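You operate a simulated robot arm through the tools that you are given. There is no shell and no other tool.

You are at the controls of a simulated robot arm. One attempt, no reset.

Task
Sieve the pot of dusty blue pellets till no dust shows.
Fine: lid on the bench top beside the mixer; push the drawer under the sieve in first; empty the pot into the pan, put it back, then work the sieve lever. The other pots stay. Set down upright: pot with a dark lid.

The check looks at the end state, three seconds after you hand in, the way a careful person would. Anything else that was tipped, shoved, dropped, spilled or broken makes it a failure. A push-on lid holds only when it is set on centred and level and pressed home; a screw cap is set on level and turned clockwise until tight.

Robot
A 7-joint arm with a two-finger gripper, fixed in place. Base frame: the origin is at the foot of the arm, x ahead of it, y to its left, z up. Readings come in m, rad, newtons and seconds.
It reaches about 0.832 m from its shoulder. Its first joint turns from -2.496 to 2.496 rad. Payload 1.47 kg.
The TCP is the grasp point between the finger pads, 0.016 m short of the fingertips. In the tool frame z runs along the fingers and y along their closing line. Largest opening 0.087 m; the body of the gripper starts 0.055 m behind the TCP.
Orientation is told as [roll, pitch, yaw] about the base's x, y, z axes, in that order, counted from this pose: with the fingers straight down and closing along the base's y, the tool's x points along the base's -x, its y along +y and its z along -z.

Tools
- The arm moves only by the tool jog_arm. Its argument "motion" is a list of rows, each a list of 3 entries, a list of its own where there are three numbers: the shift along the tool's x, y, z in m, then the turn, a rotation vector about the tool's x, y, z in rad, then the finger opening in m, from 0 to 0.087. In form: [[[tx, ty, tz], [wx, wy, wz], jaw], ...]. A call has 1 to 20 rows; each row is the pose to reach, as a shift and turn from the pose commanded when the call began, along the tool's axes at that moment. Rows are played at 5 a second. More than 0.05 m and 0.15 rad between two rows, or a gripper value outside its range, and nothing of the call is played. A pose out of reach is approached as far as the arm can. The call stops where the force on the tool passes 90 N (or 10 N more than at its start, if that is more) or the arm is blocked; 0.2 s more then pass. The fingers move at their own pace (about 0.045 m/s each) and stop on an object; they squeeze with about 28 N. The grip force told is the motor's: it shows also when the fingers shut on nothing. Time passes only in rows, and 0.2 s behind the last, so rows that repeat a pose let the fingers close. It gives the time, the measured TCP pose, the force on the tool (base axes), the opening and the grip force at its end, in the units of the frame above (readings bear some noise), with the torque about the TCP (base axes, N m) and any sound that the robot's microphone picked up, and new pictures: "pictures" is both (left out), scene, wrist or none.
- Cameras (640 x 400 px; columns grow to the right, rows downward): "scene" is fixed at [0.0511, -0.6519, 1.5409]; the picture's right is [0.94, -0.33, 0.00], its down [-0.18, -0.51, -0.84] and it looks along [0.28, 0.79, -0.54] (base axes); focal length 322 px, centre (320, 200). "wrist" rides on the gripper at [0.073, 0.012, -0.09] in the tool frame; the picture's right is [-0.16, 0.99, 0.00], its down [-0.72, -0.12, -0.68] and it looks along [-0.67, -0.11, 0.73] (tool axes); focal length 247 px, centre (320, 200). There is no depth. A picture from a camera that has moved, and an enlarged one, comes with that camera's place and axes in the base frame and with its lens.
- move_column(by): slides the trunk up (or, below 0, down) by that many m; the arm rides with it, the base frame stays. It gives what a move gives, with no picture.
- close_up(camera, box): a new picture of the part [left, top, right, bottom] of that camera's present view, enlarged. No time passes.
- job_done(): hands the job in; it is judged then, once.

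Places have to be worked out from the pictures, the camera data and where the tool is seen. Open the gripper and draw the arm clear of the work before you hand the job in, unless the task says otherwise.

The tools are called after "Emit:" by a JSON object that holds its "name" and its "arguments". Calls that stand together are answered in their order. jog_arm: Moves the arm, as the interface text tells. Its arguments: {"type":"object","properties":{"motion":{"type":"array"},"pictures":{"type":"string","enum":["both","scene","wrist","none"]}},"required":["motion"]} The other tools are called the same way: move_column (by) slides the trunk up or down; close_up (camera, box) takes an enlarged picture of a part of a camera's view; job_done () hands the job in.

At the start:

```text
clock: 0.0
position: [0.4322, 0.0205, 1.2243]
tcp_rot: [0.001, -0.001, 0.002]
contact_force: [-0.1, 0.9, 0.1]
torque: [0.05, 0.01, 0.02]
grip_width: 0.0871
grip_force: 0.1
trunk travel left (down, up): [-1.06, 0.18]
```

scene: 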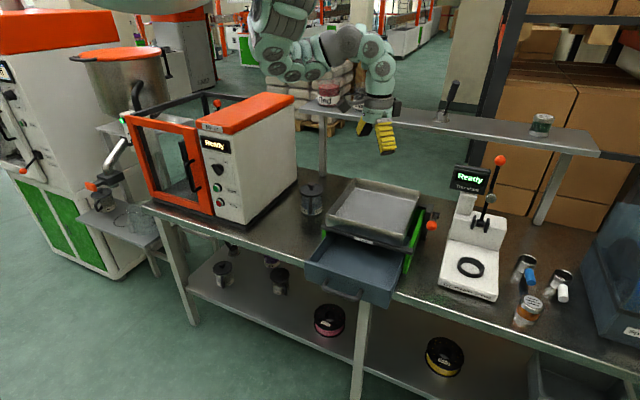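
wrist: 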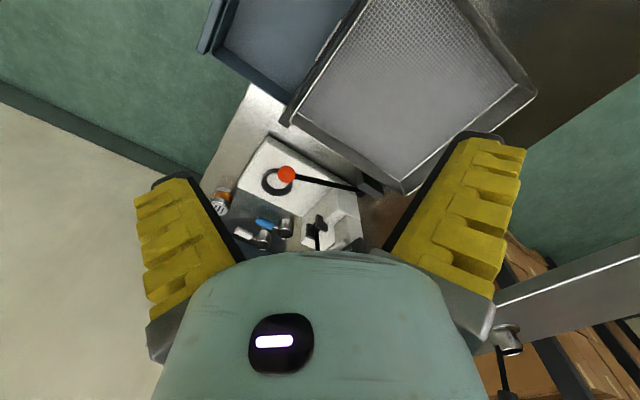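

I start by inspecting the scene closely before moving: the mixer, sieve, drawer, pots and shelf. No motion yet.

Emit:
{"name": "close_up", "arguments": {"camera": "scene", "box": [280, 150, 450, 310]}}

Emit:
{"name": "close_up", "arguments": {"camera": "scene", "box": [180, 160, 380, 310]}}

Emit:
{"name": "close_up", "arguments": {"camera": "scene", "box": [430, 150, 640, 340]}}

Emit:
{"name": "close_up", "arguments": {"camera": "scene", "box": [290, 60, 570, 170]}}

Emit:
{"name": "close_up", "arguments": {"camera": "scene", "box": [60, 40, 300, 260]}}

```text
2.50 times, centred on (365, 230) of scene
camera zoom: at [0.0511, -0.6519, 1.5409], right [0.94, -0.33, 0.0], down [-0.18, -0.51, -0.84], along [0.28, 0.79, -0.54], focal length 806 px, centre (208, 125)
```

zoom: 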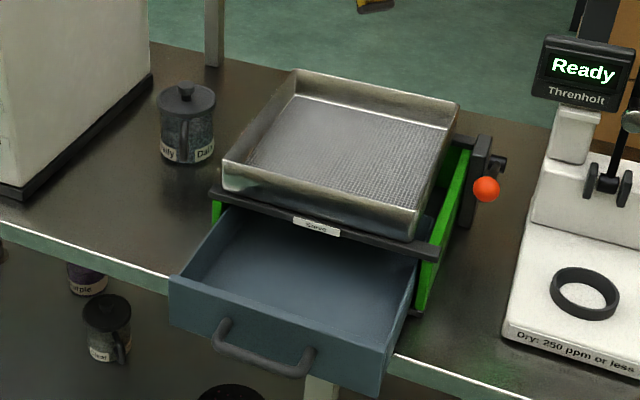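

```text
2.67 times, centred on (280, 235) of scene
camera zoom: at [0.0511, -0.6519, 1.5409], right [0.94, -0.33, 0.0], down [-0.18, -0.51, -0.84], along [0.28, 0.79, -0.54], focal length 860 px, centre (427, 107)
```

zoom: 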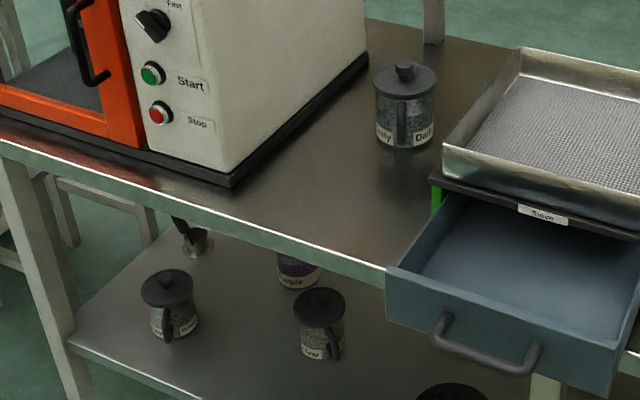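

```text
2.11 times, centred on (535, 245) of scene
camera zoom: at [0.0511, -0.6519, 1.5409], right [0.94, -0.33, 0.0], down [-0.18, -0.51, -0.84], along [0.28, 0.79, -0.54], focal length 679 px, centre (-133, 105)
```

zoom: 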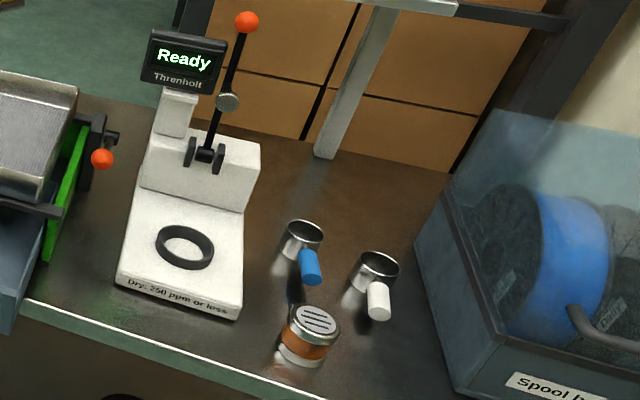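

```text
2.29 times, centred on (430, 115) of scene
camera zoom: at [0.0511, -0.6519, 1.5409], right [0.94, -0.33, 0.0], down [-0.18, -0.51, -0.84], along [0.28, 0.79, -0.54], focal length 737 px, centre (69, 394)
```

zoom: 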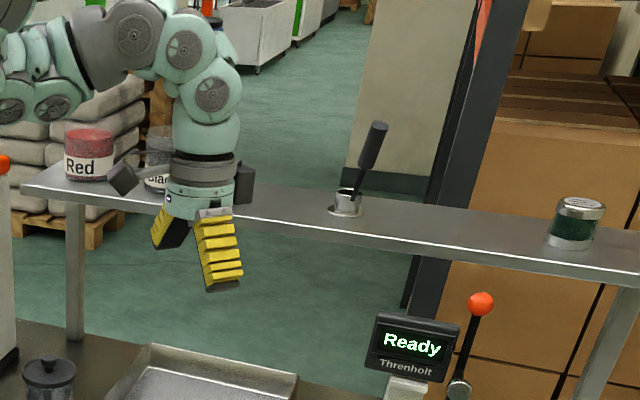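

```text
1.82 times, centred on (180, 150) of scene
camera zoom: at [0.0511, -0.6519, 1.5409], right [0.94, -0.33, 0.0], down [-0.18, -0.51, -0.84], along [0.28, 0.79, -0.54], focal length 586 px, centre (574, 291)
```

zoom: 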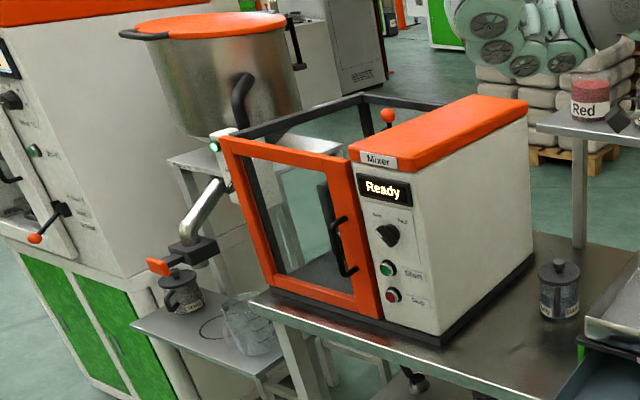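

The pan rim triangulates to about z=0.955 and the bench runs at 45° to the base. I look closer at the pot labels and the sieve lever.

Emit:
{"name": "close_up", "arguments": {"camera": "scene", "box": [290, 170, 340, 225]}}

Emit:
{"name": "close_up", "arguments": {"camera": "scene", "box": [205, 240, 305, 310]}}

Emit:
{"name": "close_up", "arguments": {"camera": "scene", "box": [390, 190, 450, 300]}}

Emit:
{"name": "close_up", "arguments": {"camera": "scene", "box": [80, 160, 170, 250]}}

Emit:
{"name": "close_up", "arguments": {"camera": "wrist", "box": [190, 80, 540, 290]}}

Emit:
{"name": "close_up", "arguments": {"camera": "wrist", "box": [180, 0, 540, 200]}}

```text
7.27 times, centred on (315, 198) of scene
camera zoom: at [0.0511, -0.6519, 1.5409], right [0.94, -0.33, 0.0], down [-0.18, -0.51, -0.84], along [0.28, 0.79, -0.54], focal length 2346 px, centre (356, 218)
```

zoom: 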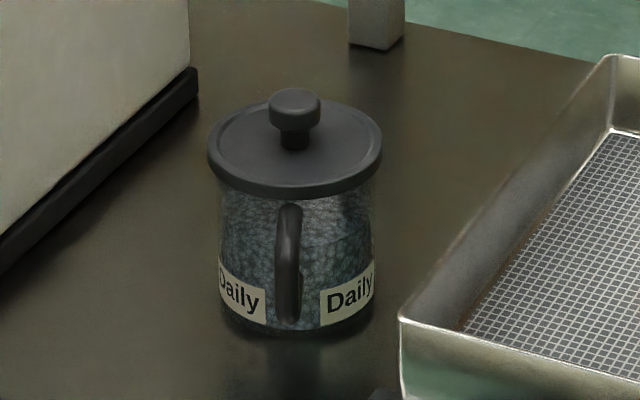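

```text
5.71 times, centred on (255, 275) of scene
camera zoom: at [0.0511, -0.6519, 1.5409], right [0.94, -0.33, 0.0], down [-0.18, -0.51, -0.84], along [0.28, 0.79, -0.54], focal length 1843 px, centre (691, -229)
```

zoom: 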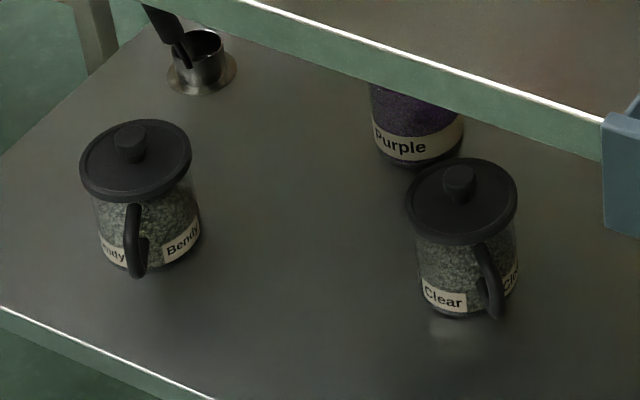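

```text
3.64 times, centred on (420, 245) of scene
camera zoom: at [0.0511, -0.6519, 1.5409], right [0.94, -0.33, 0.0], down [-0.18, -0.51, -0.84], along [0.28, 0.79, -0.54], focal length 1173 px, centre (-44, 36)
```

zoom: 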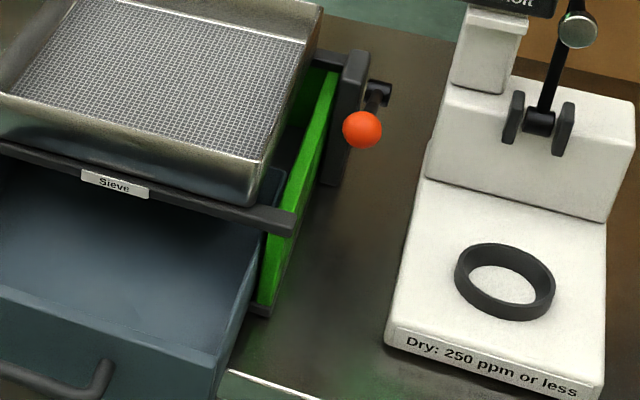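

```text
4.44 times, centred on (125, 205) of scene
camera zoom: at [0.0511, -0.6519, 1.5409], right [0.94, -0.33, 0.0], down [-0.18, -0.51, -0.84], along [0.28, 0.79, -0.54], focal length 1433 px, centre (1187, 178)
```

zoom: 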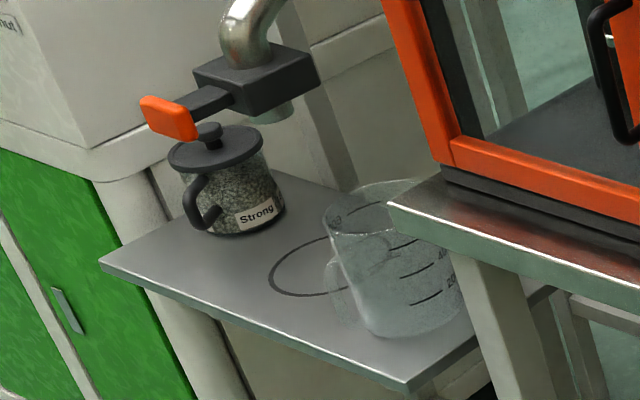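

```text
1.83 times, centred on (365, 185) of wrist
camera zoom: at [0.3592, 0.0309, 1.3125], right [0.16, 0.99, 0.0], down [0.72, -0.11, 0.68], along [0.67, -0.11, -0.73], focal length 452 px, centre (238, 227)
```

zoom: 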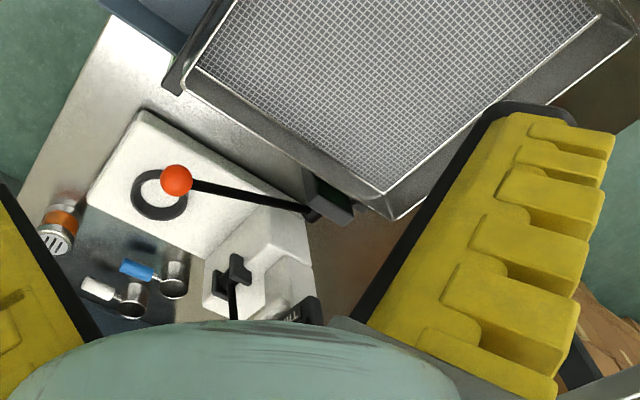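

```text
1.78 times, centred on (360, 100) of wrist
camera zoom: at [0.3592, 0.0309, 1.3125], right [0.16, 0.99, 0.0], down [0.72, -0.11, 0.68], along [0.67, -0.11, -0.73], focal length 439 px, centre (249, 378)
```

zoom: 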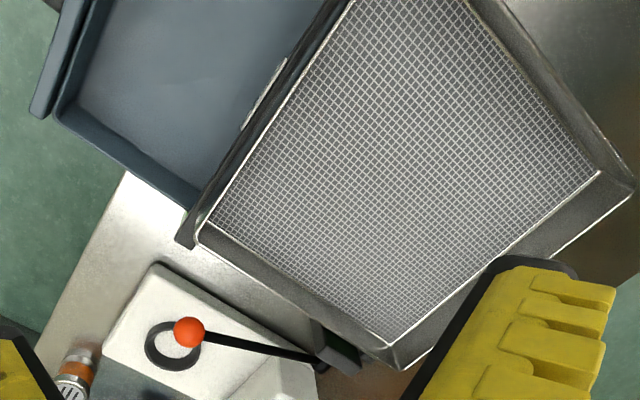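

The target is the "Daily" pot on the bench, dark lid, with blue-grey dusty pellets, at about (0.378, 0.370). The bench top is z≈0.79, the drawer handle is near (0.32,-0.09,0.84), and pushing it in means going along (0.707,0.707). First I move back and yaw 45° in free air, closing the fingers, to a spot in front of the drawer.

Emit:
{"name": "jog_arm", "arguments": {"motion": [[[0.024, -0.0233, 0], [0, 0, -0.131], 0.0], [[0.048, -0.0467, 0], [0, 0, -0.262], 0.0], [[0.072, -0.07, 0], [0, 0, -0.393], 0.0], [[0.096, -0.0933, 0], [0, 0, -0.524], 0.0], [[0.12, -0.1167, 0], [0, 0, -0.655], 0.0], [[0.144, -0.14, 0], [0, 0, -0.785], 0.0], [[0.144, -0.14, 0], [0, 0, -0.785], 0.0]]}}

```text
clock: 1.6
position: [0.2912, -0.1326, 1.1996]
tcp_rot: [0.0, -0.001, 0.787]
contact_force: [-0.3, -0.4, 0.5]
torque: [0.0, -0.03, 0.02]
grip_width: 0.0001
grip_force: 27.9
out of reach, approached as far as the arm can: row 1, 2, 3, 4, 5, 6, 7
trunk travel left (down, up): [-1.06, 0.18]
camera wrist: at [0.2325, -0.1774, 1.2896], right [-0.59, 0.81, 0.0], down [0.59, 0.43, 0.68], along [0.55, 0.4, -0.73], focal length 247 px, centre (320, 200)
```

scene: 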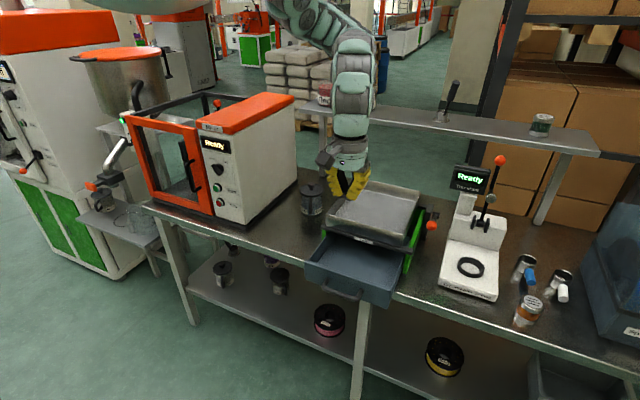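
wrist: 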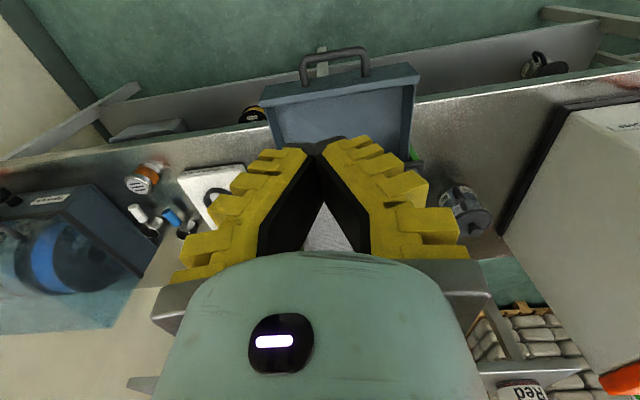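

The drawer with its handle is now in the wrist view. I zoom in both cameras to refine where the handle and front panel are.

Emit:
{"name": "close_up", "arguments": {"camera": "wrist", "box": [240, 30, 440, 155]}}

Emit:
{"name": "close_up", "arguments": {"camera": "scene", "box": [290, 210, 430, 310]}}

Emit:
{"name": "close_up", "arguments": {"camera": "wrist", "box": [400, 150, 520, 250]}}

Emit:
{"name": "close_up", "arguments": {"camera": "scene", "box": [260, 0, 400, 220]}}

```text
3.20 times, centred on (340, 92) of wrist
camera zoom: at [0.2325, -0.1774, 1.2896], right [-0.59, 0.81, 0.0], down [0.59, 0.43, 0.68], along [0.55, 0.4, -0.73], focal length 790 px, centre (256, 544)
```

zoom: 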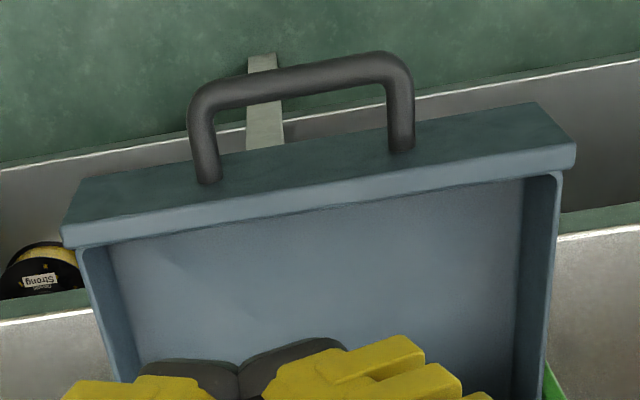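

```text
4.00 times, centred on (360, 260) of scene
camera zoom: at [0.0511, -0.6519, 1.5409], right [0.94, -0.33, 0.0], down [-0.18, -0.51, -0.84], along [0.28, 0.79, -0.54], focal length 1290 px, centre (160, -40)
```

zoom: 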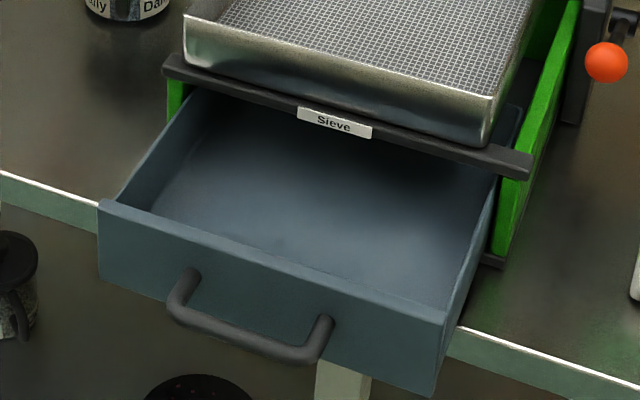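

```text
4.00 times, centred on (460, 200) of wrist
camera zoom: at [0.2325, -0.1774, 1.2896], right [-0.59, 0.81, 0.0], down [0.59, 0.43, 0.68], along [0.55, 0.4, -0.73], focal length 988 px, centre (-240, 200)
```

zoom: 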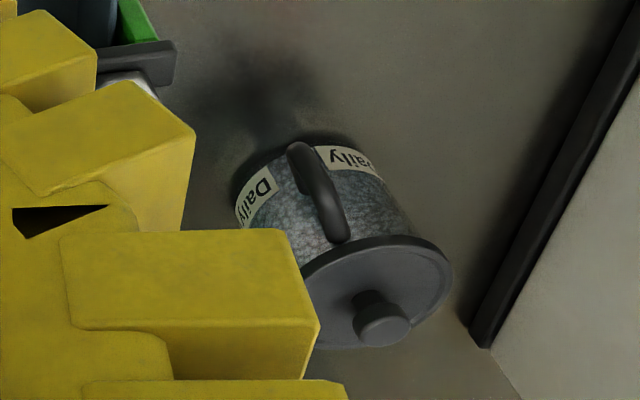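

```text
1.82 times, centred on (330, 110) of scene
camera zoom: at [0.0511, -0.6519, 1.5409], right [0.94, -0.33, 0.0], down [-0.18, -0.51, -0.84], along [0.28, 0.79, -0.54], focal length 586 px, centre (302, 364)
```

zoom: 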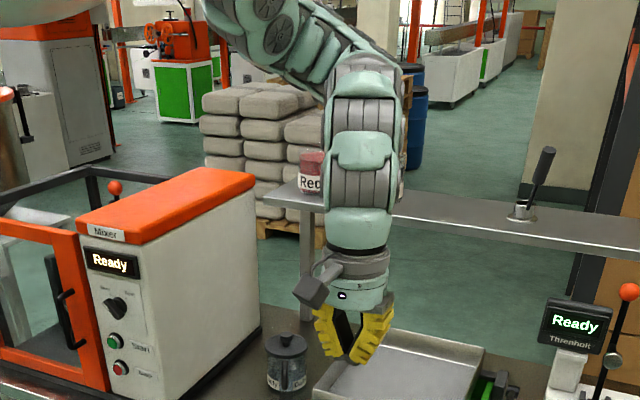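

The drawer's front top edge is at u≈0.16–0.416, v≈0.18, z≈0.888 in bench axes, with u=(0.707,-0.707) and v=(0.707,0.707). The handle bar is near v≈0.15, z≈0.84. The arm reported a reach limit (too folded), so I lower the tool relative to the shoulder and step slightly back before lowering the trunk.

Emit:
{"name": "jog_arm", "arguments": {"motion": [[[0.006, 0, 0.03], [0, 0, 0], 0.0], [[0.012, 0, 0.06], [0, 0, 0], 0.0], [[0.018, 0, 0.09], [0, 0, 0], 0.0], [[0.0255, 0, 0.12], [0, 0, 0], 0.0], [[0.0255, 0, 0.12], [0, 0, 0], 0.0]]}}

```text
clock: 2.8
position: [0.2766, -0.1505, 1.0788]
tcp_rot: [0.0, -0.001, 0.785]
contact_force: [0.3, 0.3, 0.4]
torque: [-0.01, -0.01, 0.0]
grip_width: 0.0
grip_force: 28.0
trunk travel left (down, up): [-1.06, 0.18]
camera wrist: at [0.216, -0.195, 1.1688], right [-0.59, 0.81, 0.0], down [0.59, 0.43, 0.68], along [0.55, 0.4, -0.73], focal length 247 px, centre (320, 200)
```

scene: 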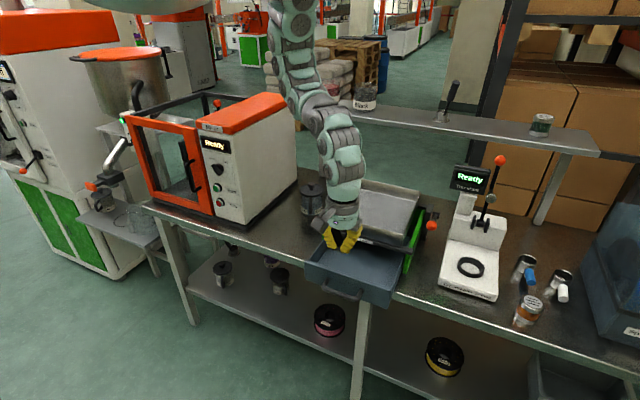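
wrist: 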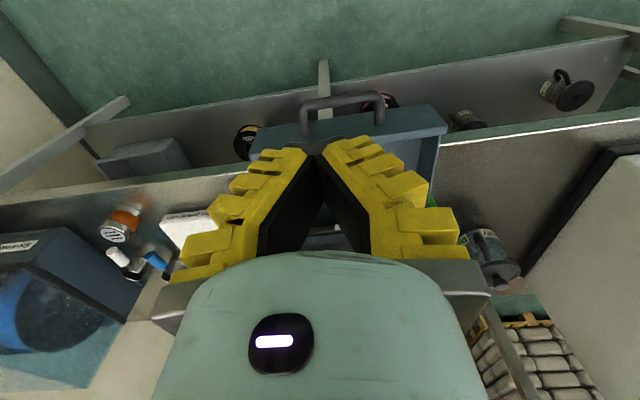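

The pose was reached: TCP at u≈0.30, v≈0.089, about 4 cm in front of the handle bar. I lower the trunk part way and recheck the clearance.

Emit:
{"name": "move_column", "arguments": {"by": -0.14}}

Emit:
{"name": "jog_arm", "arguments": {"motion": [[[0.01, 0.01, 0], [0, 0, 0], 0.0], [[0.02, 0.01, 0], [0, 0, 0], 0.0], [[0.02, 0.01, 0], [0, 0, 0], 0.0]]}}

```text
clock: 4.5
position: [0.2765, -0.1506, 0.9393]
tcp_rot: [0.001, 0.001, 0.787]
contact_force: [0.1, 0.1, 0.1]
torque: [-0.02, -0.01, -0.02]
grip_width: 0.0
grip_force: 28.3
trunk travel left (down, up): [-0.92, 0.32]
```

```text
clock: 5.3
position: [0.2541, -0.1578, 0.9416]
tcp_rot: [0.001, -0.001, 0.786]
contact_force: [-0.9, 0.0, 0.3]
torque: [-0.05, 0.0, 0.0]
grip_width: 0.0003
grip_force: 27.8
trunk travel left (down, up): [-0.92, 0.32]
camera wrist: at [0.1953, -0.2021, 1.0299], right [-0.59, 0.81, 0.0], down [0.59, 0.43, 0.68], along [0.55, 0.4, -0.73], focal length 247 px, centre (320, 200)
```

scene: 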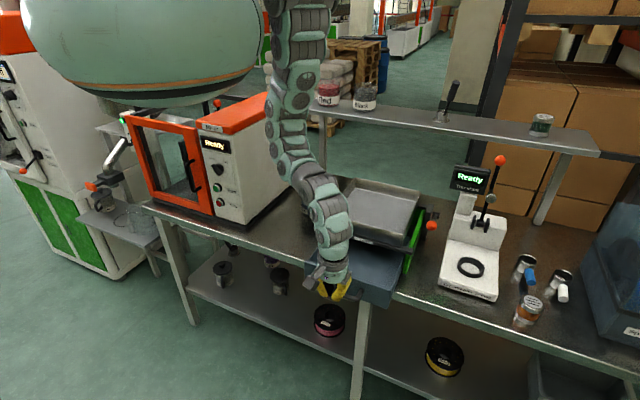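
wrist: 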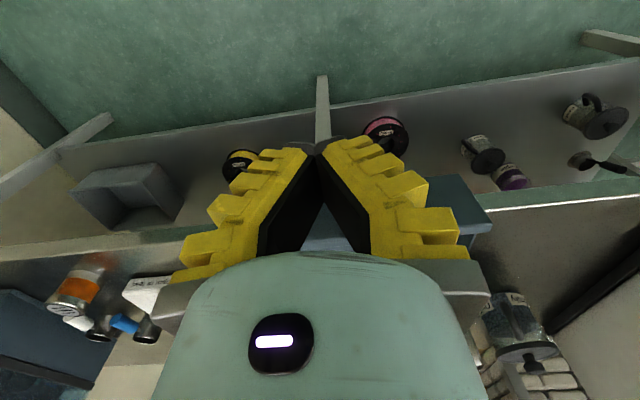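

TCP is at u≈0.29, v≈0.068, z≈0.94, well in front of the drawer. I lower the trunk another 0.105 so the fingertips sit at handle height, then look.

Emit:
{"name": "move_column", "arguments": {"by": -0.105}}

Emit:
{"name": "close_up", "arguments": {"camera": "scene", "box": [270, 180, 450, 320]}}

Emit:
{"name": "close_up", "arguments": {"camera": "wrist", "box": [160, 80, 500, 290]}}

```text
clock: 6.6
position: [0.2547, -0.1581, 0.836]
tcp_rot: [0.001, 0.0, 0.785]
contact_force: [0.8, 0.2, 0.0]
torque: [0.02, 0.02, 0.01]
grip_width: 0.0
grip_force: 28.3
trunk travel left (down, up): [-0.815, 0.425]
```

```text
2.86 times, centred on (360, 250) of scene
camera zoom: at [0.0511, -0.6519, 1.5409], right [0.94, -0.33, 0.0], down [-0.18, -0.51, -0.84], along [0.28, 0.79, -0.54], focal length 922 px, centre (206, 57)
```

zoom: 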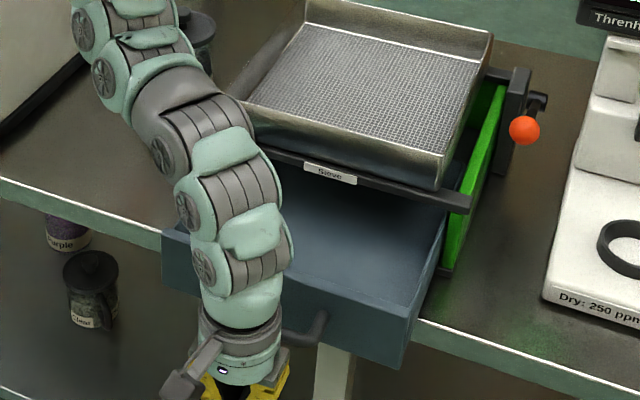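

```text
1.88 times, centred on (330, 185) of wrist
camera zoom: at [0.1952, -0.2021, 0.9249], right [-0.59, 0.81, 0.0], down [0.59, 0.43, 0.68], along [0.55, 0.4, -0.73], focal length 465 px, centre (301, 228)
```

zoom: 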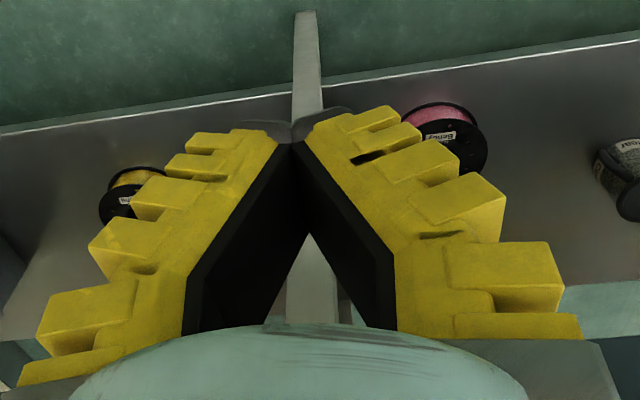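

The closed fingers are in front of the handle centre (u≈0.29). I push along tool -x (bench +v) at a moderate pace and watch the force.

Emit:
{"name": "jog_arm", "arguments": {"motion": [[[-0.02, 0, 0], [0, 0, 0], 0.0], [[-0.04, 0, 0], [0, 0, 0], 0.0], [[-0.055, 0, 0], [0, 0, 0], 0.0], [[-0.07, 0, 0], [0, 0, 0], 0.0], [[-0.085, 0, 0], [0, 0, 0], 0.0], [[-0.1, 0, 0], [0, 0, 0], 0.0], [[-0.115, 0, 0], [0, 0, 0], 0.0], [[-0.13, 0, 0], [0, 0, 0], 0.0], [[-0.145, 0, 0], [0, 0, 0], 0.0]]}}

```text
clock: 8.6
position: [0.3579, -0.0548, 0.8346]
tcp_rot: [0.002, -0.001, 0.785]
contact_force: [0.0, -0.6, -0.7]
torque: [-0.02, -0.02, -0.02]
grip_width: 0.0001
grip_force: 28.1
trunk travel left (down, up): [-0.815, 0.425]
camera wrist: at [0.2981, -0.0992, 0.9251], right [-0.59, 0.81, 0.0], down [0.59, 0.43, 0.68], along [0.55, 0.4, -0.73], focal length 247 px, centre (320, 200)
```

scene: 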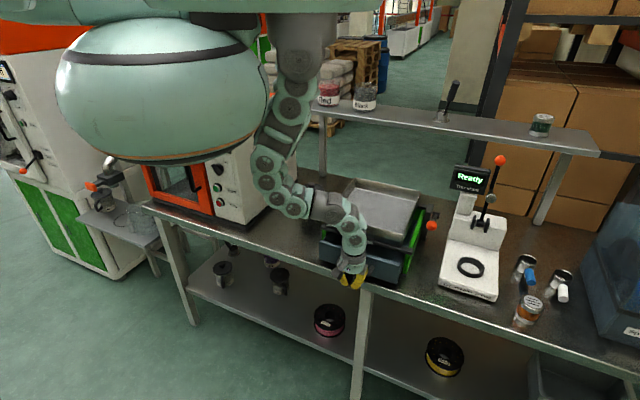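
wrist: 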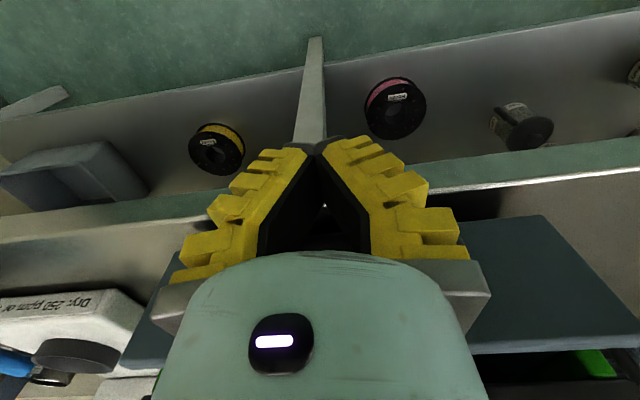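

The drawer has slid most of the way in (TCP v≈0.214) without noticeable force. I keep pushing in smaller steps until it stops.

Emit:
{"name": "jog_arm", "arguments": {"motion": [[[-0.01, 0, 0], [0, 0, 0], 0.0], [[-0.02, 0, 0], [0, 0, 0], 0.0], [[-0.028, 0, 0], [0, 0, 0], 0.0], [[-0.034, 0, 0], [0, 0, 0], 0.0]]}}

Emit:
{"name": "close_up", "arguments": {"camera": "scene", "box": [290, 170, 470, 310]}}

```text
clock: 9.6
position: [0.3822, -0.0318, 0.8344]
tcp_rot: [-0.001, 0.0, 0.787]
contact_force: [-0.5, -0.9, 0.0]
torque: [0.03, -0.03, -0.01]
grip_width: 0.0001
grip_force: 28.1
trunk travel left (down, up): [-0.815, 0.425]
camera wrist: at [0.3219, -0.0761, 0.9242], right [-0.59, 0.81, 0.0], down [0.59, 0.43, 0.68], along [0.55, 0.4, -0.73], focal length 247 px, centre (320, 200)
```

scene: 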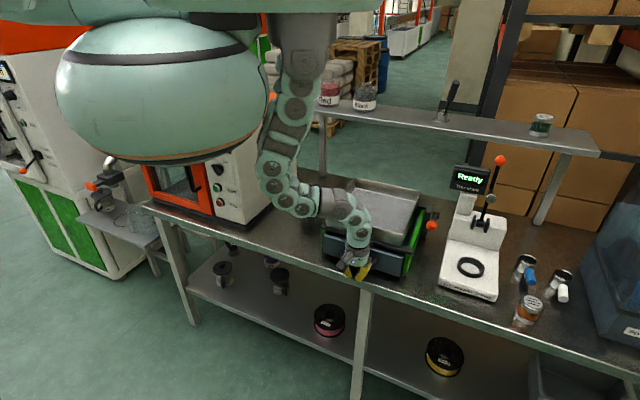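
wrist: 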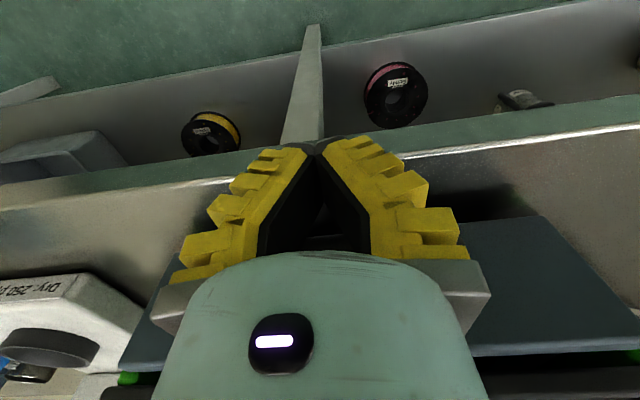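

```text
2.86 times, centred on (380, 240) of scene
camera zoom: at [0.0511, -0.6519, 1.5409], right [0.94, -0.33, 0.0], down [-0.18, -0.51, -0.84], along [0.28, 0.79, -0.54], focal length 922 px, centre (149, 86)
```

zoom: 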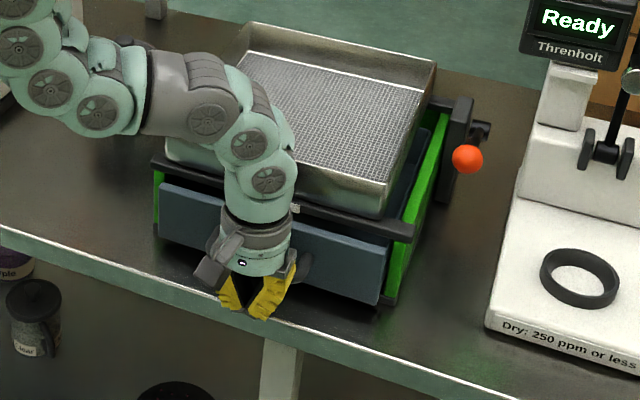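

The drawer is nearly flush. I continue in 5 mm steps until contact force shows it is home.

Emit:
{"name": "jog_arm", "arguments": {"motion": [[[-0.006, 0, 0], [0, 0, 0], 0.0], [[-0.011, 0, 0], [0, 0, 0], 0.0], [[-0.016, 0, 0], [0, 0, 0], 0.0], [[-0.02, 0, 0], [0, 0, 0], 0.0]]}}

Emit:
{"name": "close_up", "arguments": {"camera": "scene", "box": [290, 170, 470, 310]}}

```text
clock: 10.6
position: [0.3945, -0.0196, 0.8352]
tcp_rot: [0.0, 0.004, 0.788]
contact_force: [-4.3, -6.1, 3.5]
torque: [0.21, -0.07, 0.12]
grip_width: 0.0
grip_force: 28.3
trunk travel left (down, up): [-0.815, 0.425]
camera wrist: at [0.3343, -0.0632, 0.9241], right [-0.59, 0.81, 0.0], down [0.6, 0.43, 0.68], along [0.55, 0.4, -0.74], focal length 247 px, centre (320, 200)
```

scene: 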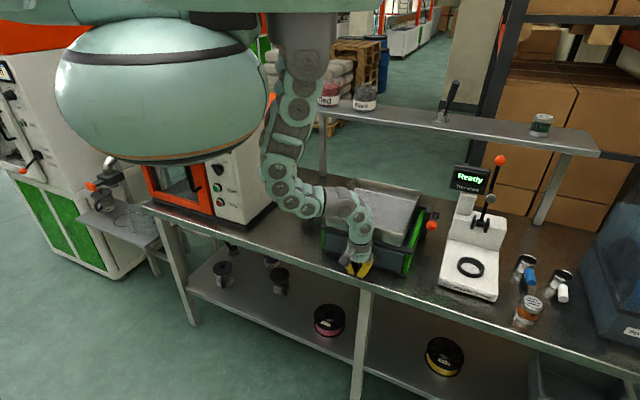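
wrist: 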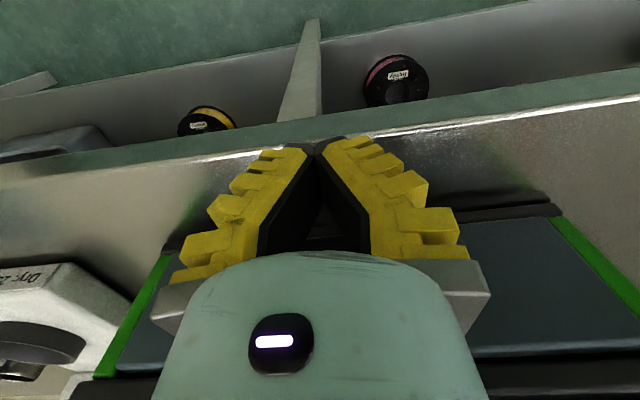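

```text
2.86 times, centred on (380, 240) of scene
camera zoom: at [0.0511, -0.6519, 1.5409], right [0.94, -0.33, 0.0], down [-0.18, -0.51, -0.84], along [0.28, 0.79, -0.54], focal length 922 px, centre (149, 86)
```

zoom: 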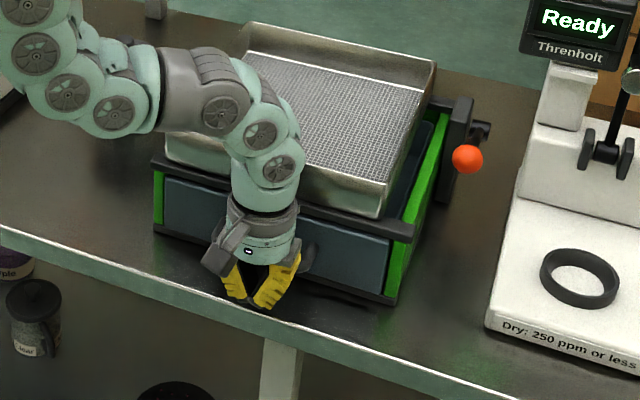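

Drawer front is now flush between the green sides and force has risen to ~7.5 N. I give one small extra press to confirm it is at the stop, then back off.

Emit:
{"name": "jog_arm", "arguments": {"motion": [[[-0.003, 0, 0], [0, 0, 0], 0.0], [[-0.003, 0, 0], [0, 0, 0], 0.0]], "pictures": "none"}}

```text
clock: 11.2
position: [0.394, -0.0188, 0.8334]
tcp_rot: [0.0, 0.008, 0.788]
contact_force: [-13.8, -14.2, 10.3]
torque: [0.58, -0.23, 0.35]
grip_width: 0.0
grip_force: 28.7
trunk travel left (down, up): [-0.815, 0.425]
```

The drawer is fully home (20 N at the stop, no more travel). I back off in front of it and raise the trunk to get clear height before going over to the pot.

Emit:
{"name": "jog_arm", "arguments": {"motion": [[[0.02, 0, 0], [0, 0, 0], 0.0], [[0.045, 0, 0], [0, 0, 0], 0.0], [[0.07, 0, 0], [0, 0, 0], 0.0]], "pictures": "none"}}

Emit:
{"name": "move_column", "arguments": {"by": 0.22}}

Emit:
{"name": "close_up", "arguments": {"camera": "scene", "box": [240, 90, 480, 310]}}

```text
clock: 12.0
position: [0.3485, -0.0662, 0.834]
tcp_rot: [0.0, -0.001, 0.787]
contact_force: [0.1, 1.0, 0.5]
torque: [-0.03, 0.02, 0.02]
grip_width: 0.0
grip_force: 28.3
trunk travel left (down, up): [-0.815, 0.425]
```

```text
clock: 14.4
position: [0.3477, -0.0651, 1.0551]
tcp_rot: [0.0, 0.0, 0.786]
contact_force: [-0.1, 0.7, 0.5]
torque: [0.01, 0.0, -0.04]
grip_width: 0.0
grip_force: 27.6
trunk travel left (down, up): [-1.035, 0.205]
```

```text
1.82 times, centred on (360, 200) of scene
camera zoom: at [0.0511, -0.6519, 1.5409], right [0.94, -0.33, 0.0], down [-0.18, -0.51, -0.84], along [0.28, 0.79, -0.54], focal length 586 px, centre (247, 200)
```

zoom: 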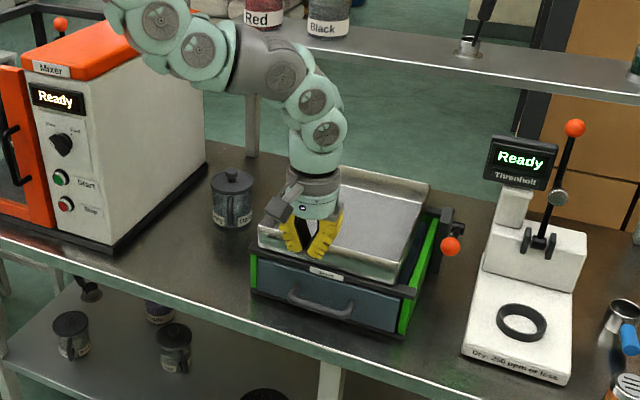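

The drawer is shut, and the handle and panel look straight. Next I move over the pot at z≈1.055 with the gripper opening, to view the knob from above.

Emit:
{"name": "jog_arm", "arguments": {"motion": [[[-0.0316, 0.0285, 0], [0, 0, 0], 0.06], [[-0.0632, 0.057, 0], [0, 0, 0], 0.06], [[-0.0948, 0.0855, 0], [0, 0, 0], 0.06], [[-0.1264, 0.114, 0], [0, 0, 0], 0.06], [[-0.158, 0.1425, 0], [0, 0, 0], 0.06], [[-0.1896, 0.171, 0], [0, 0, 0], 0.06], [[-0.2212, 0.1995, 0], [0, 0, 0], 0.06], [[-0.2528, 0.228, 0], [0, 0, 0], 0.06], [[-0.2844, 0.2565, 0], [0, 0, 0], 0.06], [[-0.316, 0.285, 0], [0, 0, 0], 0.06], [[-0.316, 0.285, 0], [0, 0, 0], 0.06]]}}

Emit:
{"name": "close_up", "arguments": {"camera": "wrist", "box": [220, 10, 420, 210]}}

```text
clock: 16.8
position: [0.3621, 0.3491, 1.0711]
tcp_rot: [0.001, 0.0, 0.785]
contact_force: [0.4, 0.8, 0.4]
torque: [-0.04, 0.01, 0.0]
grip_width: 0.0647
grip_force: 3.6
out of reach, approached as far as the arm can: row 10, 11
trunk travel left (down, up): [-1.035, 0.205]
camera wrist: at [0.3023, 0.303, 1.1614], right [-0.59, 0.81, 0.0], down [0.59, 0.43, 0.68], along [0.55, 0.4, -0.73], focal length 247 px, centre (320, 200)
```

scene: 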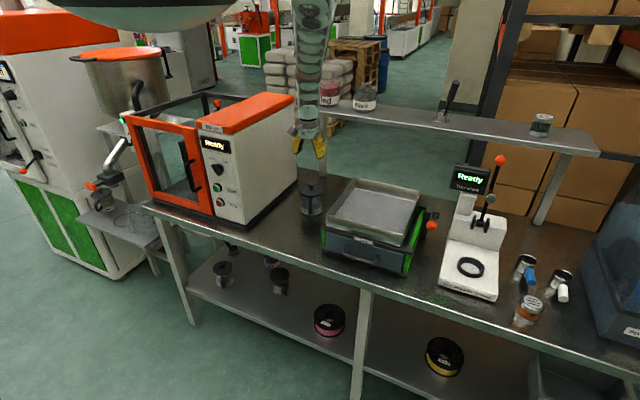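
wrist: 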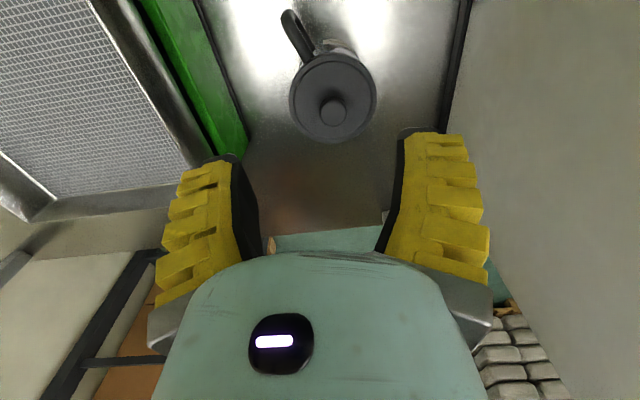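

```text
2.00 times, centred on (320, 110) of wrist
camera zoom: at [0.3023, 0.303, 1.1614], right [-0.59, 0.81, 0.0], down [0.59, 0.43, 0.68], along [0.55, 0.4, -0.73], focal length 494 px, centre (320, 380)
```

zoom: 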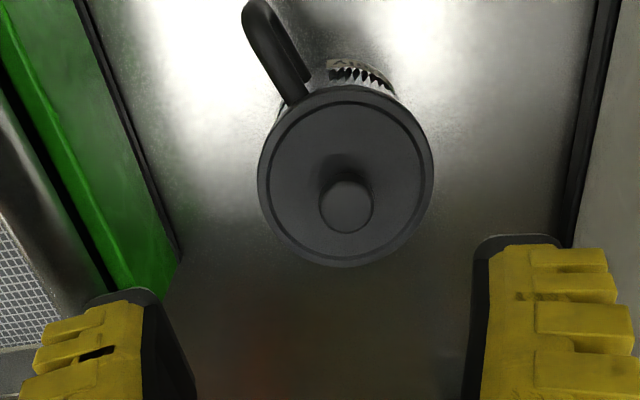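

The triangulation agrees well: knob axis at (0.380, 0.376), knob top z≈0.918, lid surface z≈0.882, handle pointing to azimuth ~250° with its outer bar at radius ~0.075. I come down over the knob to z≈0.95 first.

Emit:
{"name": "jog_arm", "arguments": {"motion": [[[-0.0106, 0.0021, 0.03], [0, 0, 0], 0.06], [[-0.0212, 0.0043, 0.06], [0, 0, 0], 0.06], [[-0.0318, 0.0064, 0.09], [0, 0, 0], 0.06], [[-0.0318, 0.0064, 0.12], [0, 0, 0], 0.06], [[-0.0318, 0.0064, 0.12], [0, 0, 0], 0.06]]}}

Emit:
{"name": "close_up", "arguments": {"camera": "wrist", "box": [200, 40, 440, 240]}}

Emit:
{"name": "close_up", "arguments": {"camera": "scene", "box": [270, 130, 370, 230]}}

```text
clock: 18.0
position: [0.3581, 0.3213, 1.0433]
tcp_rot: [0.001, -0.001, 0.785]
contact_force: [-0.8, 0.0, -0.5]
torque: [0.02, -0.01, 0.0]
grip_width: 0.0646
grip_force: 3.1
out of reach, approached as far as the arm can: row 1, 2, 3, 4, 5
trunk travel left (down, up): [-1.035, 0.205]
camera wrist: at [0.2982, 0.2769, 1.1328], right [-0.59, 0.81, 0.0], down [0.59, 0.43, 0.68], along [0.55, 0.4, -0.73], focal length 247 px, centre (320, 200)
```

scene: 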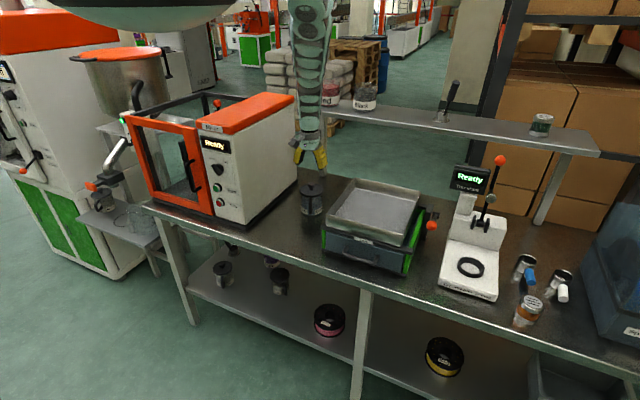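
wrist: 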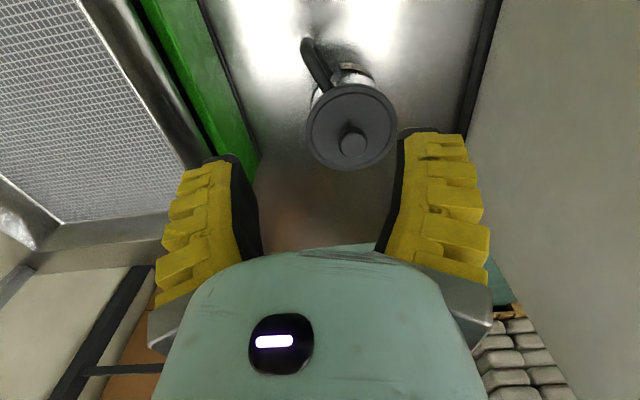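

```text
2.00 times, centred on (320, 140) of wrist
camera zoom: at [0.2982, 0.2769, 1.1328], right [-0.59, 0.81, 0.0], down [0.59, 0.43, 0.68], along [0.55, 0.4, -0.73], focal length 494 px, centre (320, 320)
```

zoom: 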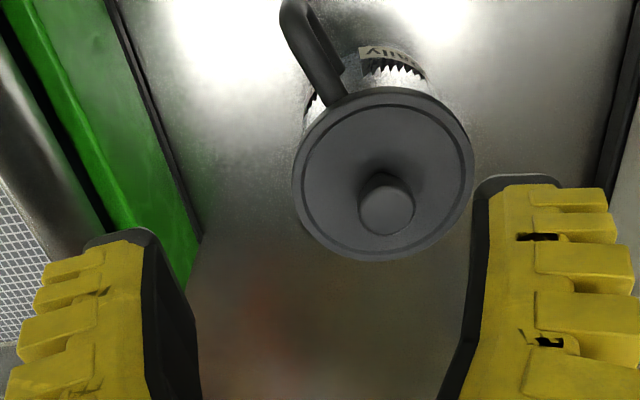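

```text
4.00 times, centred on (320, 180) of scene
camera zoom: at [0.0511, -0.6519, 1.5409], right [0.94, -0.33, 0.0], down [-0.18, -0.51, -0.84], along [0.28, 0.79, -0.54], focal length 1290 px, centre (320, 280)
```

zoom: 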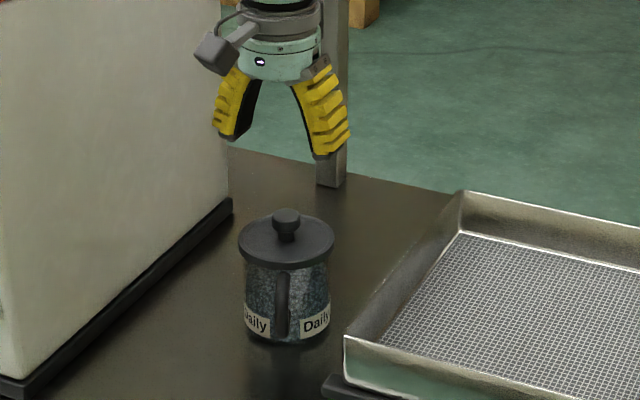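

The reach limit is the outer one: the shoulder is too high. I raise the tool with the arm first, then lower the trunk so the arm works at a comfortable extension.

Emit:
{"name": "jog_arm", "arguments": {"motion": [[[0, 0, -0.04], [0, 0, 0], 0.06], [[0, 0, -0.08], [0, 0, 0], 0.06], [[0, 0, -0.12], [0, 0, 0], 0.06], [[0, 0, -0.16], [0, 0, 0], 0.06], [[0, 0, -0.16], [0, 0, 0], 0.06]], "pictures": "none"}}

Emit:
{"name": "move_column", "arguments": {"by": -0.2}}

Emit:
{"name": "close_up", "arguments": {"camera": "scene", "box": [0, 0, 640, 400]}}

```text
clock: 19.2
position: [0.3566, 0.321, 1.2]
tcp_rot: [-0.001, 0.001, 0.787]
contact_force: [0.8, 0.0, 0.8]
torque: [0.02, -0.02, -0.01]
grip_width: 0.0645
grip_force: 3.0
trunk travel left (down, up): [-1.035, 0.205]
```

```text
clock: 21.3
position: [0.358, 0.3219, 1.0018]
tcp_rot: [0.0, 0.001, 0.787]
contact_force: [0.2, 0.5, 0.3]
torque: [0.02, 0.01, 0.02]
grip_width: 0.0647
grip_force: 3.7
trunk travel left (down, up): [-0.835, 0.405]
```

```text
1.00 times, centred on (320, 200) of scene (not enlarged: the box is as wide or as high as the picture)
camera zoom: at [0.0511, -0.6519, 1.5409], right [0.94, -0.33, 0.0], down [-0.18, -0.51, -0.84], along [0.28, 0.79, -0.54], focal length 322 px, centre (320, 200)
```

zoom: 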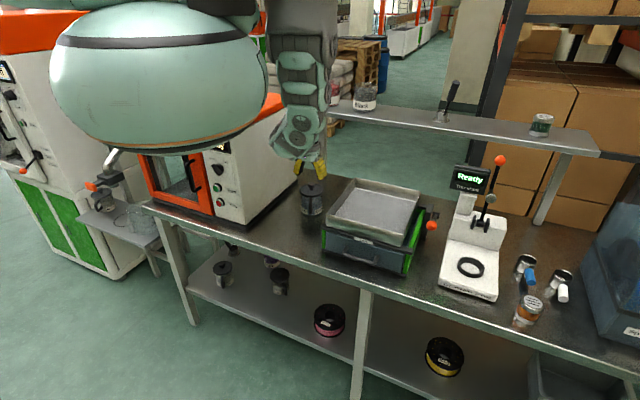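

Arm extension is comfortable now. I rise a little while centring over the knob at (0.380, 0.376), then lower the trunk again.

Emit:
{"name": "jog_arm", "arguments": {"motion": [[[-0.0179, 0.0075, -0.02], [0, 0, 0], 0.06], [[-0.0358, 0.015, -0.04], [0, 0, 0], 0.06], [[-0.0537, 0.0226, -0.06], [0, 0, 0], 0.06], [[-0.0537, 0.0226, -0.06], [0, 0, 0], 0.06]], "pictures": "none"}}

Emit:
{"name": "move_column", "arguments": {"by": -0.1}}

Emit:
{"name": "close_up", "arguments": {"camera": "wrist", "box": [200, 60, 440, 260]}}

Emit:
{"name": "close_up", "arguments": {"camera": "scene", "box": [250, 110, 400, 230]}}

```text
clock: 22.3
position: [0.3784, 0.3775, 1.0602]
tcp_rot: [0.0, 0.0, 0.785]
contact_force: [0.2, -0.6, 0.1]
torque: [0.0, 0.01, -0.01]
grip_width: 0.065
grip_force: 3.3
trunk travel left (down, up): [-0.835, 0.405]
```

```text
clock: 23.7
position: [0.3783, 0.3759, 0.9606]
tcp_rot: [0.0, 0.0, 0.787]
contact_force: [-0.8, 0.2, -0.1]
torque: [-0.02, -0.01, 0.02]
grip_width: 0.0646
grip_force: 3.8
trunk travel left (down, up): [-0.735, 0.505]
```

```text
2.00 times, centred on (320, 160) of wrist
camera zoom: at [0.3183, 0.3317, 1.0501], right [-0.59, 0.81, 0.0], down [0.59, 0.43, 0.68], along [0.55, 0.4, -0.73], focal length 494 px, centre (320, 280)
```

zoom: 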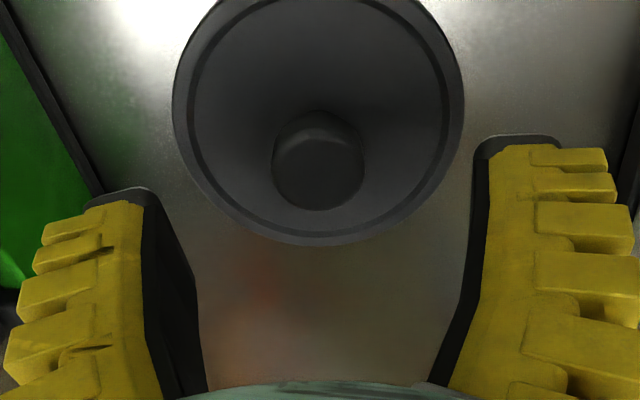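

```text
3.33 times, centred on (325, 170) of scene
camera zoom: at [0.0511, -0.6519, 1.5409], right [0.94, -0.33, 0.0], down [-0.18, -0.51, -0.84], along [0.28, 0.79, -0.54], focal length 1075 px, centre (303, 300)
```

zoom: 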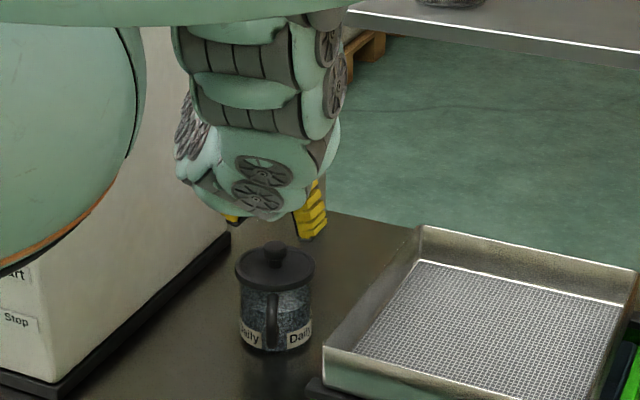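

The knob is centred under the fingers (computed (0.382, 0.377)). I descend to TCP z≈0.903 so the fingertips stop about 5 mm above the lid, then close on the knob.

Emit:
{"name": "jog_arm", "arguments": {"motion": [[[-0.003, -0.0014, 0.02], [0, 0, 0], 0.06], [[-0.003, -0.0014, 0.04], [0, 0, 0], 0.06], [[-0.003, -0.0014, 0.0575], [0, 0, 0], 0.06], [[-0.003, -0.0014, 0.0575], [0, 0, 0], 0.02], [[-0.003, -0.0014, 0.0575], [0, 0, 0], 0.0], [[-0.003, -0.0014, 0.0575], [0, 0, 0], 0.0], [[-0.003, -0.0014, 0.0575], [0, 0, 0], 0.0], [[-0.003, -0.0014, 0.0575], [0, 0, 0], 0.0]]}}

Emit:
{"name": "close_up", "arguments": {"camera": "wrist", "box": [200, 60, 440, 260]}}

```text
clock: 25.5
position: [0.3821, 0.3791, 0.9065]
tcp_rot: [0.003, -0.002, 0.787]
contact_force: [-21.7, -23.6, 81.6]
torque: [-0.19, 0.22, -0.05]
grip_width: 0.0885
grip_force: 28.0
trunk travel left (down, up): [-0.735, 0.505]
camera wrist: at [0.3224, 0.334, 0.9958], right [-0.59, 0.81, 0.0], down [0.59, 0.43, 0.68], along [0.55, 0.4, -0.73], focal length 247 px, centre (320, 200)
```

scene: 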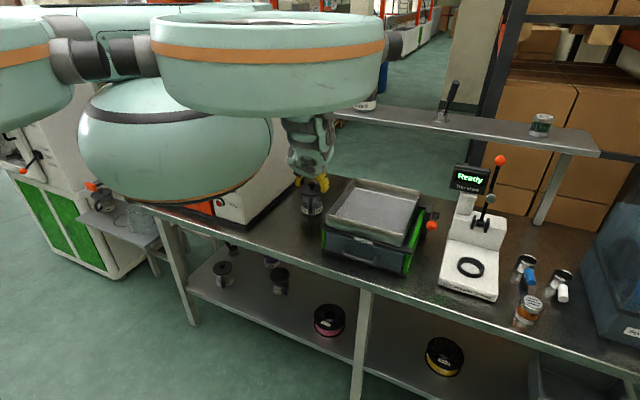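
wrist: 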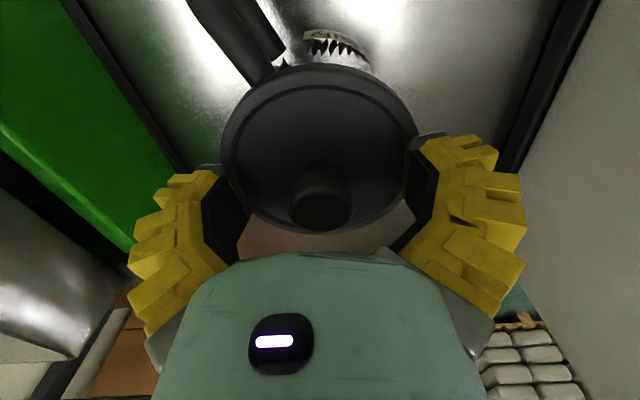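

```text
2.00 times, centred on (320, 160) of wrist
camera zoom: at [0.3224, 0.334, 0.9958], right [-0.59, 0.81, 0.0], down [0.59, 0.43, 0.68], along [0.55, 0.4, -0.73], focal length 494 px, centre (320, 280)
```

zoom: 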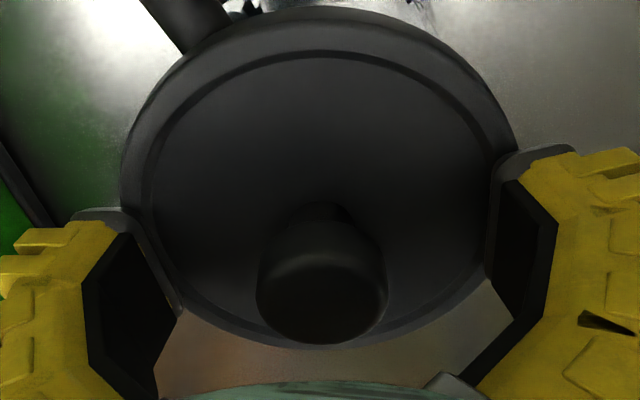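

The fingertips have met the lid, with 82 N upward and the fingers spread to 0.0885. So the fingers reach lower or the lid is higher than I judged. I look before moving anything.

Emit:
{"name": "close_up", "arguments": {"camera": "scene", "box": [270, 140, 360, 230]}}

Emit:
{"name": "close_up", "arguments": {"camera": "wrist", "box": [120, 120, 540, 340]}}

```text
4.44 times, centred on (315, 185) of scene
camera zoom: at [0.0511, -0.6519, 1.5409], right [0.94, -0.33, 0.0], down [-0.18, -0.51, -0.84], along [0.28, 0.79, -0.54], focal length 1433 px, centre (342, 267)
```

zoom: 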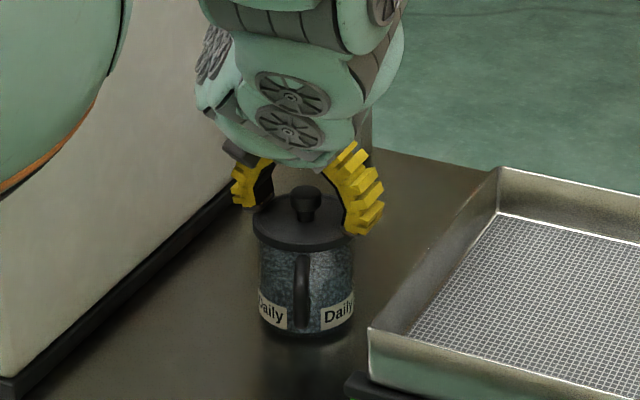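

```text
1.52 times, centred on (330, 230) of wrist
camera zoom: at [0.3224, 0.334, 0.9958], right [-0.59, 0.81, 0.0], down [0.59, 0.43, 0.68], along [0.55, 0.4, -0.73], focal length 376 px, centre (305, 154)
```

zoom: 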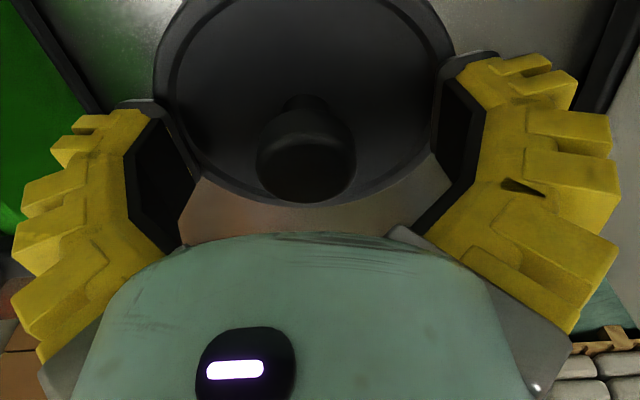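

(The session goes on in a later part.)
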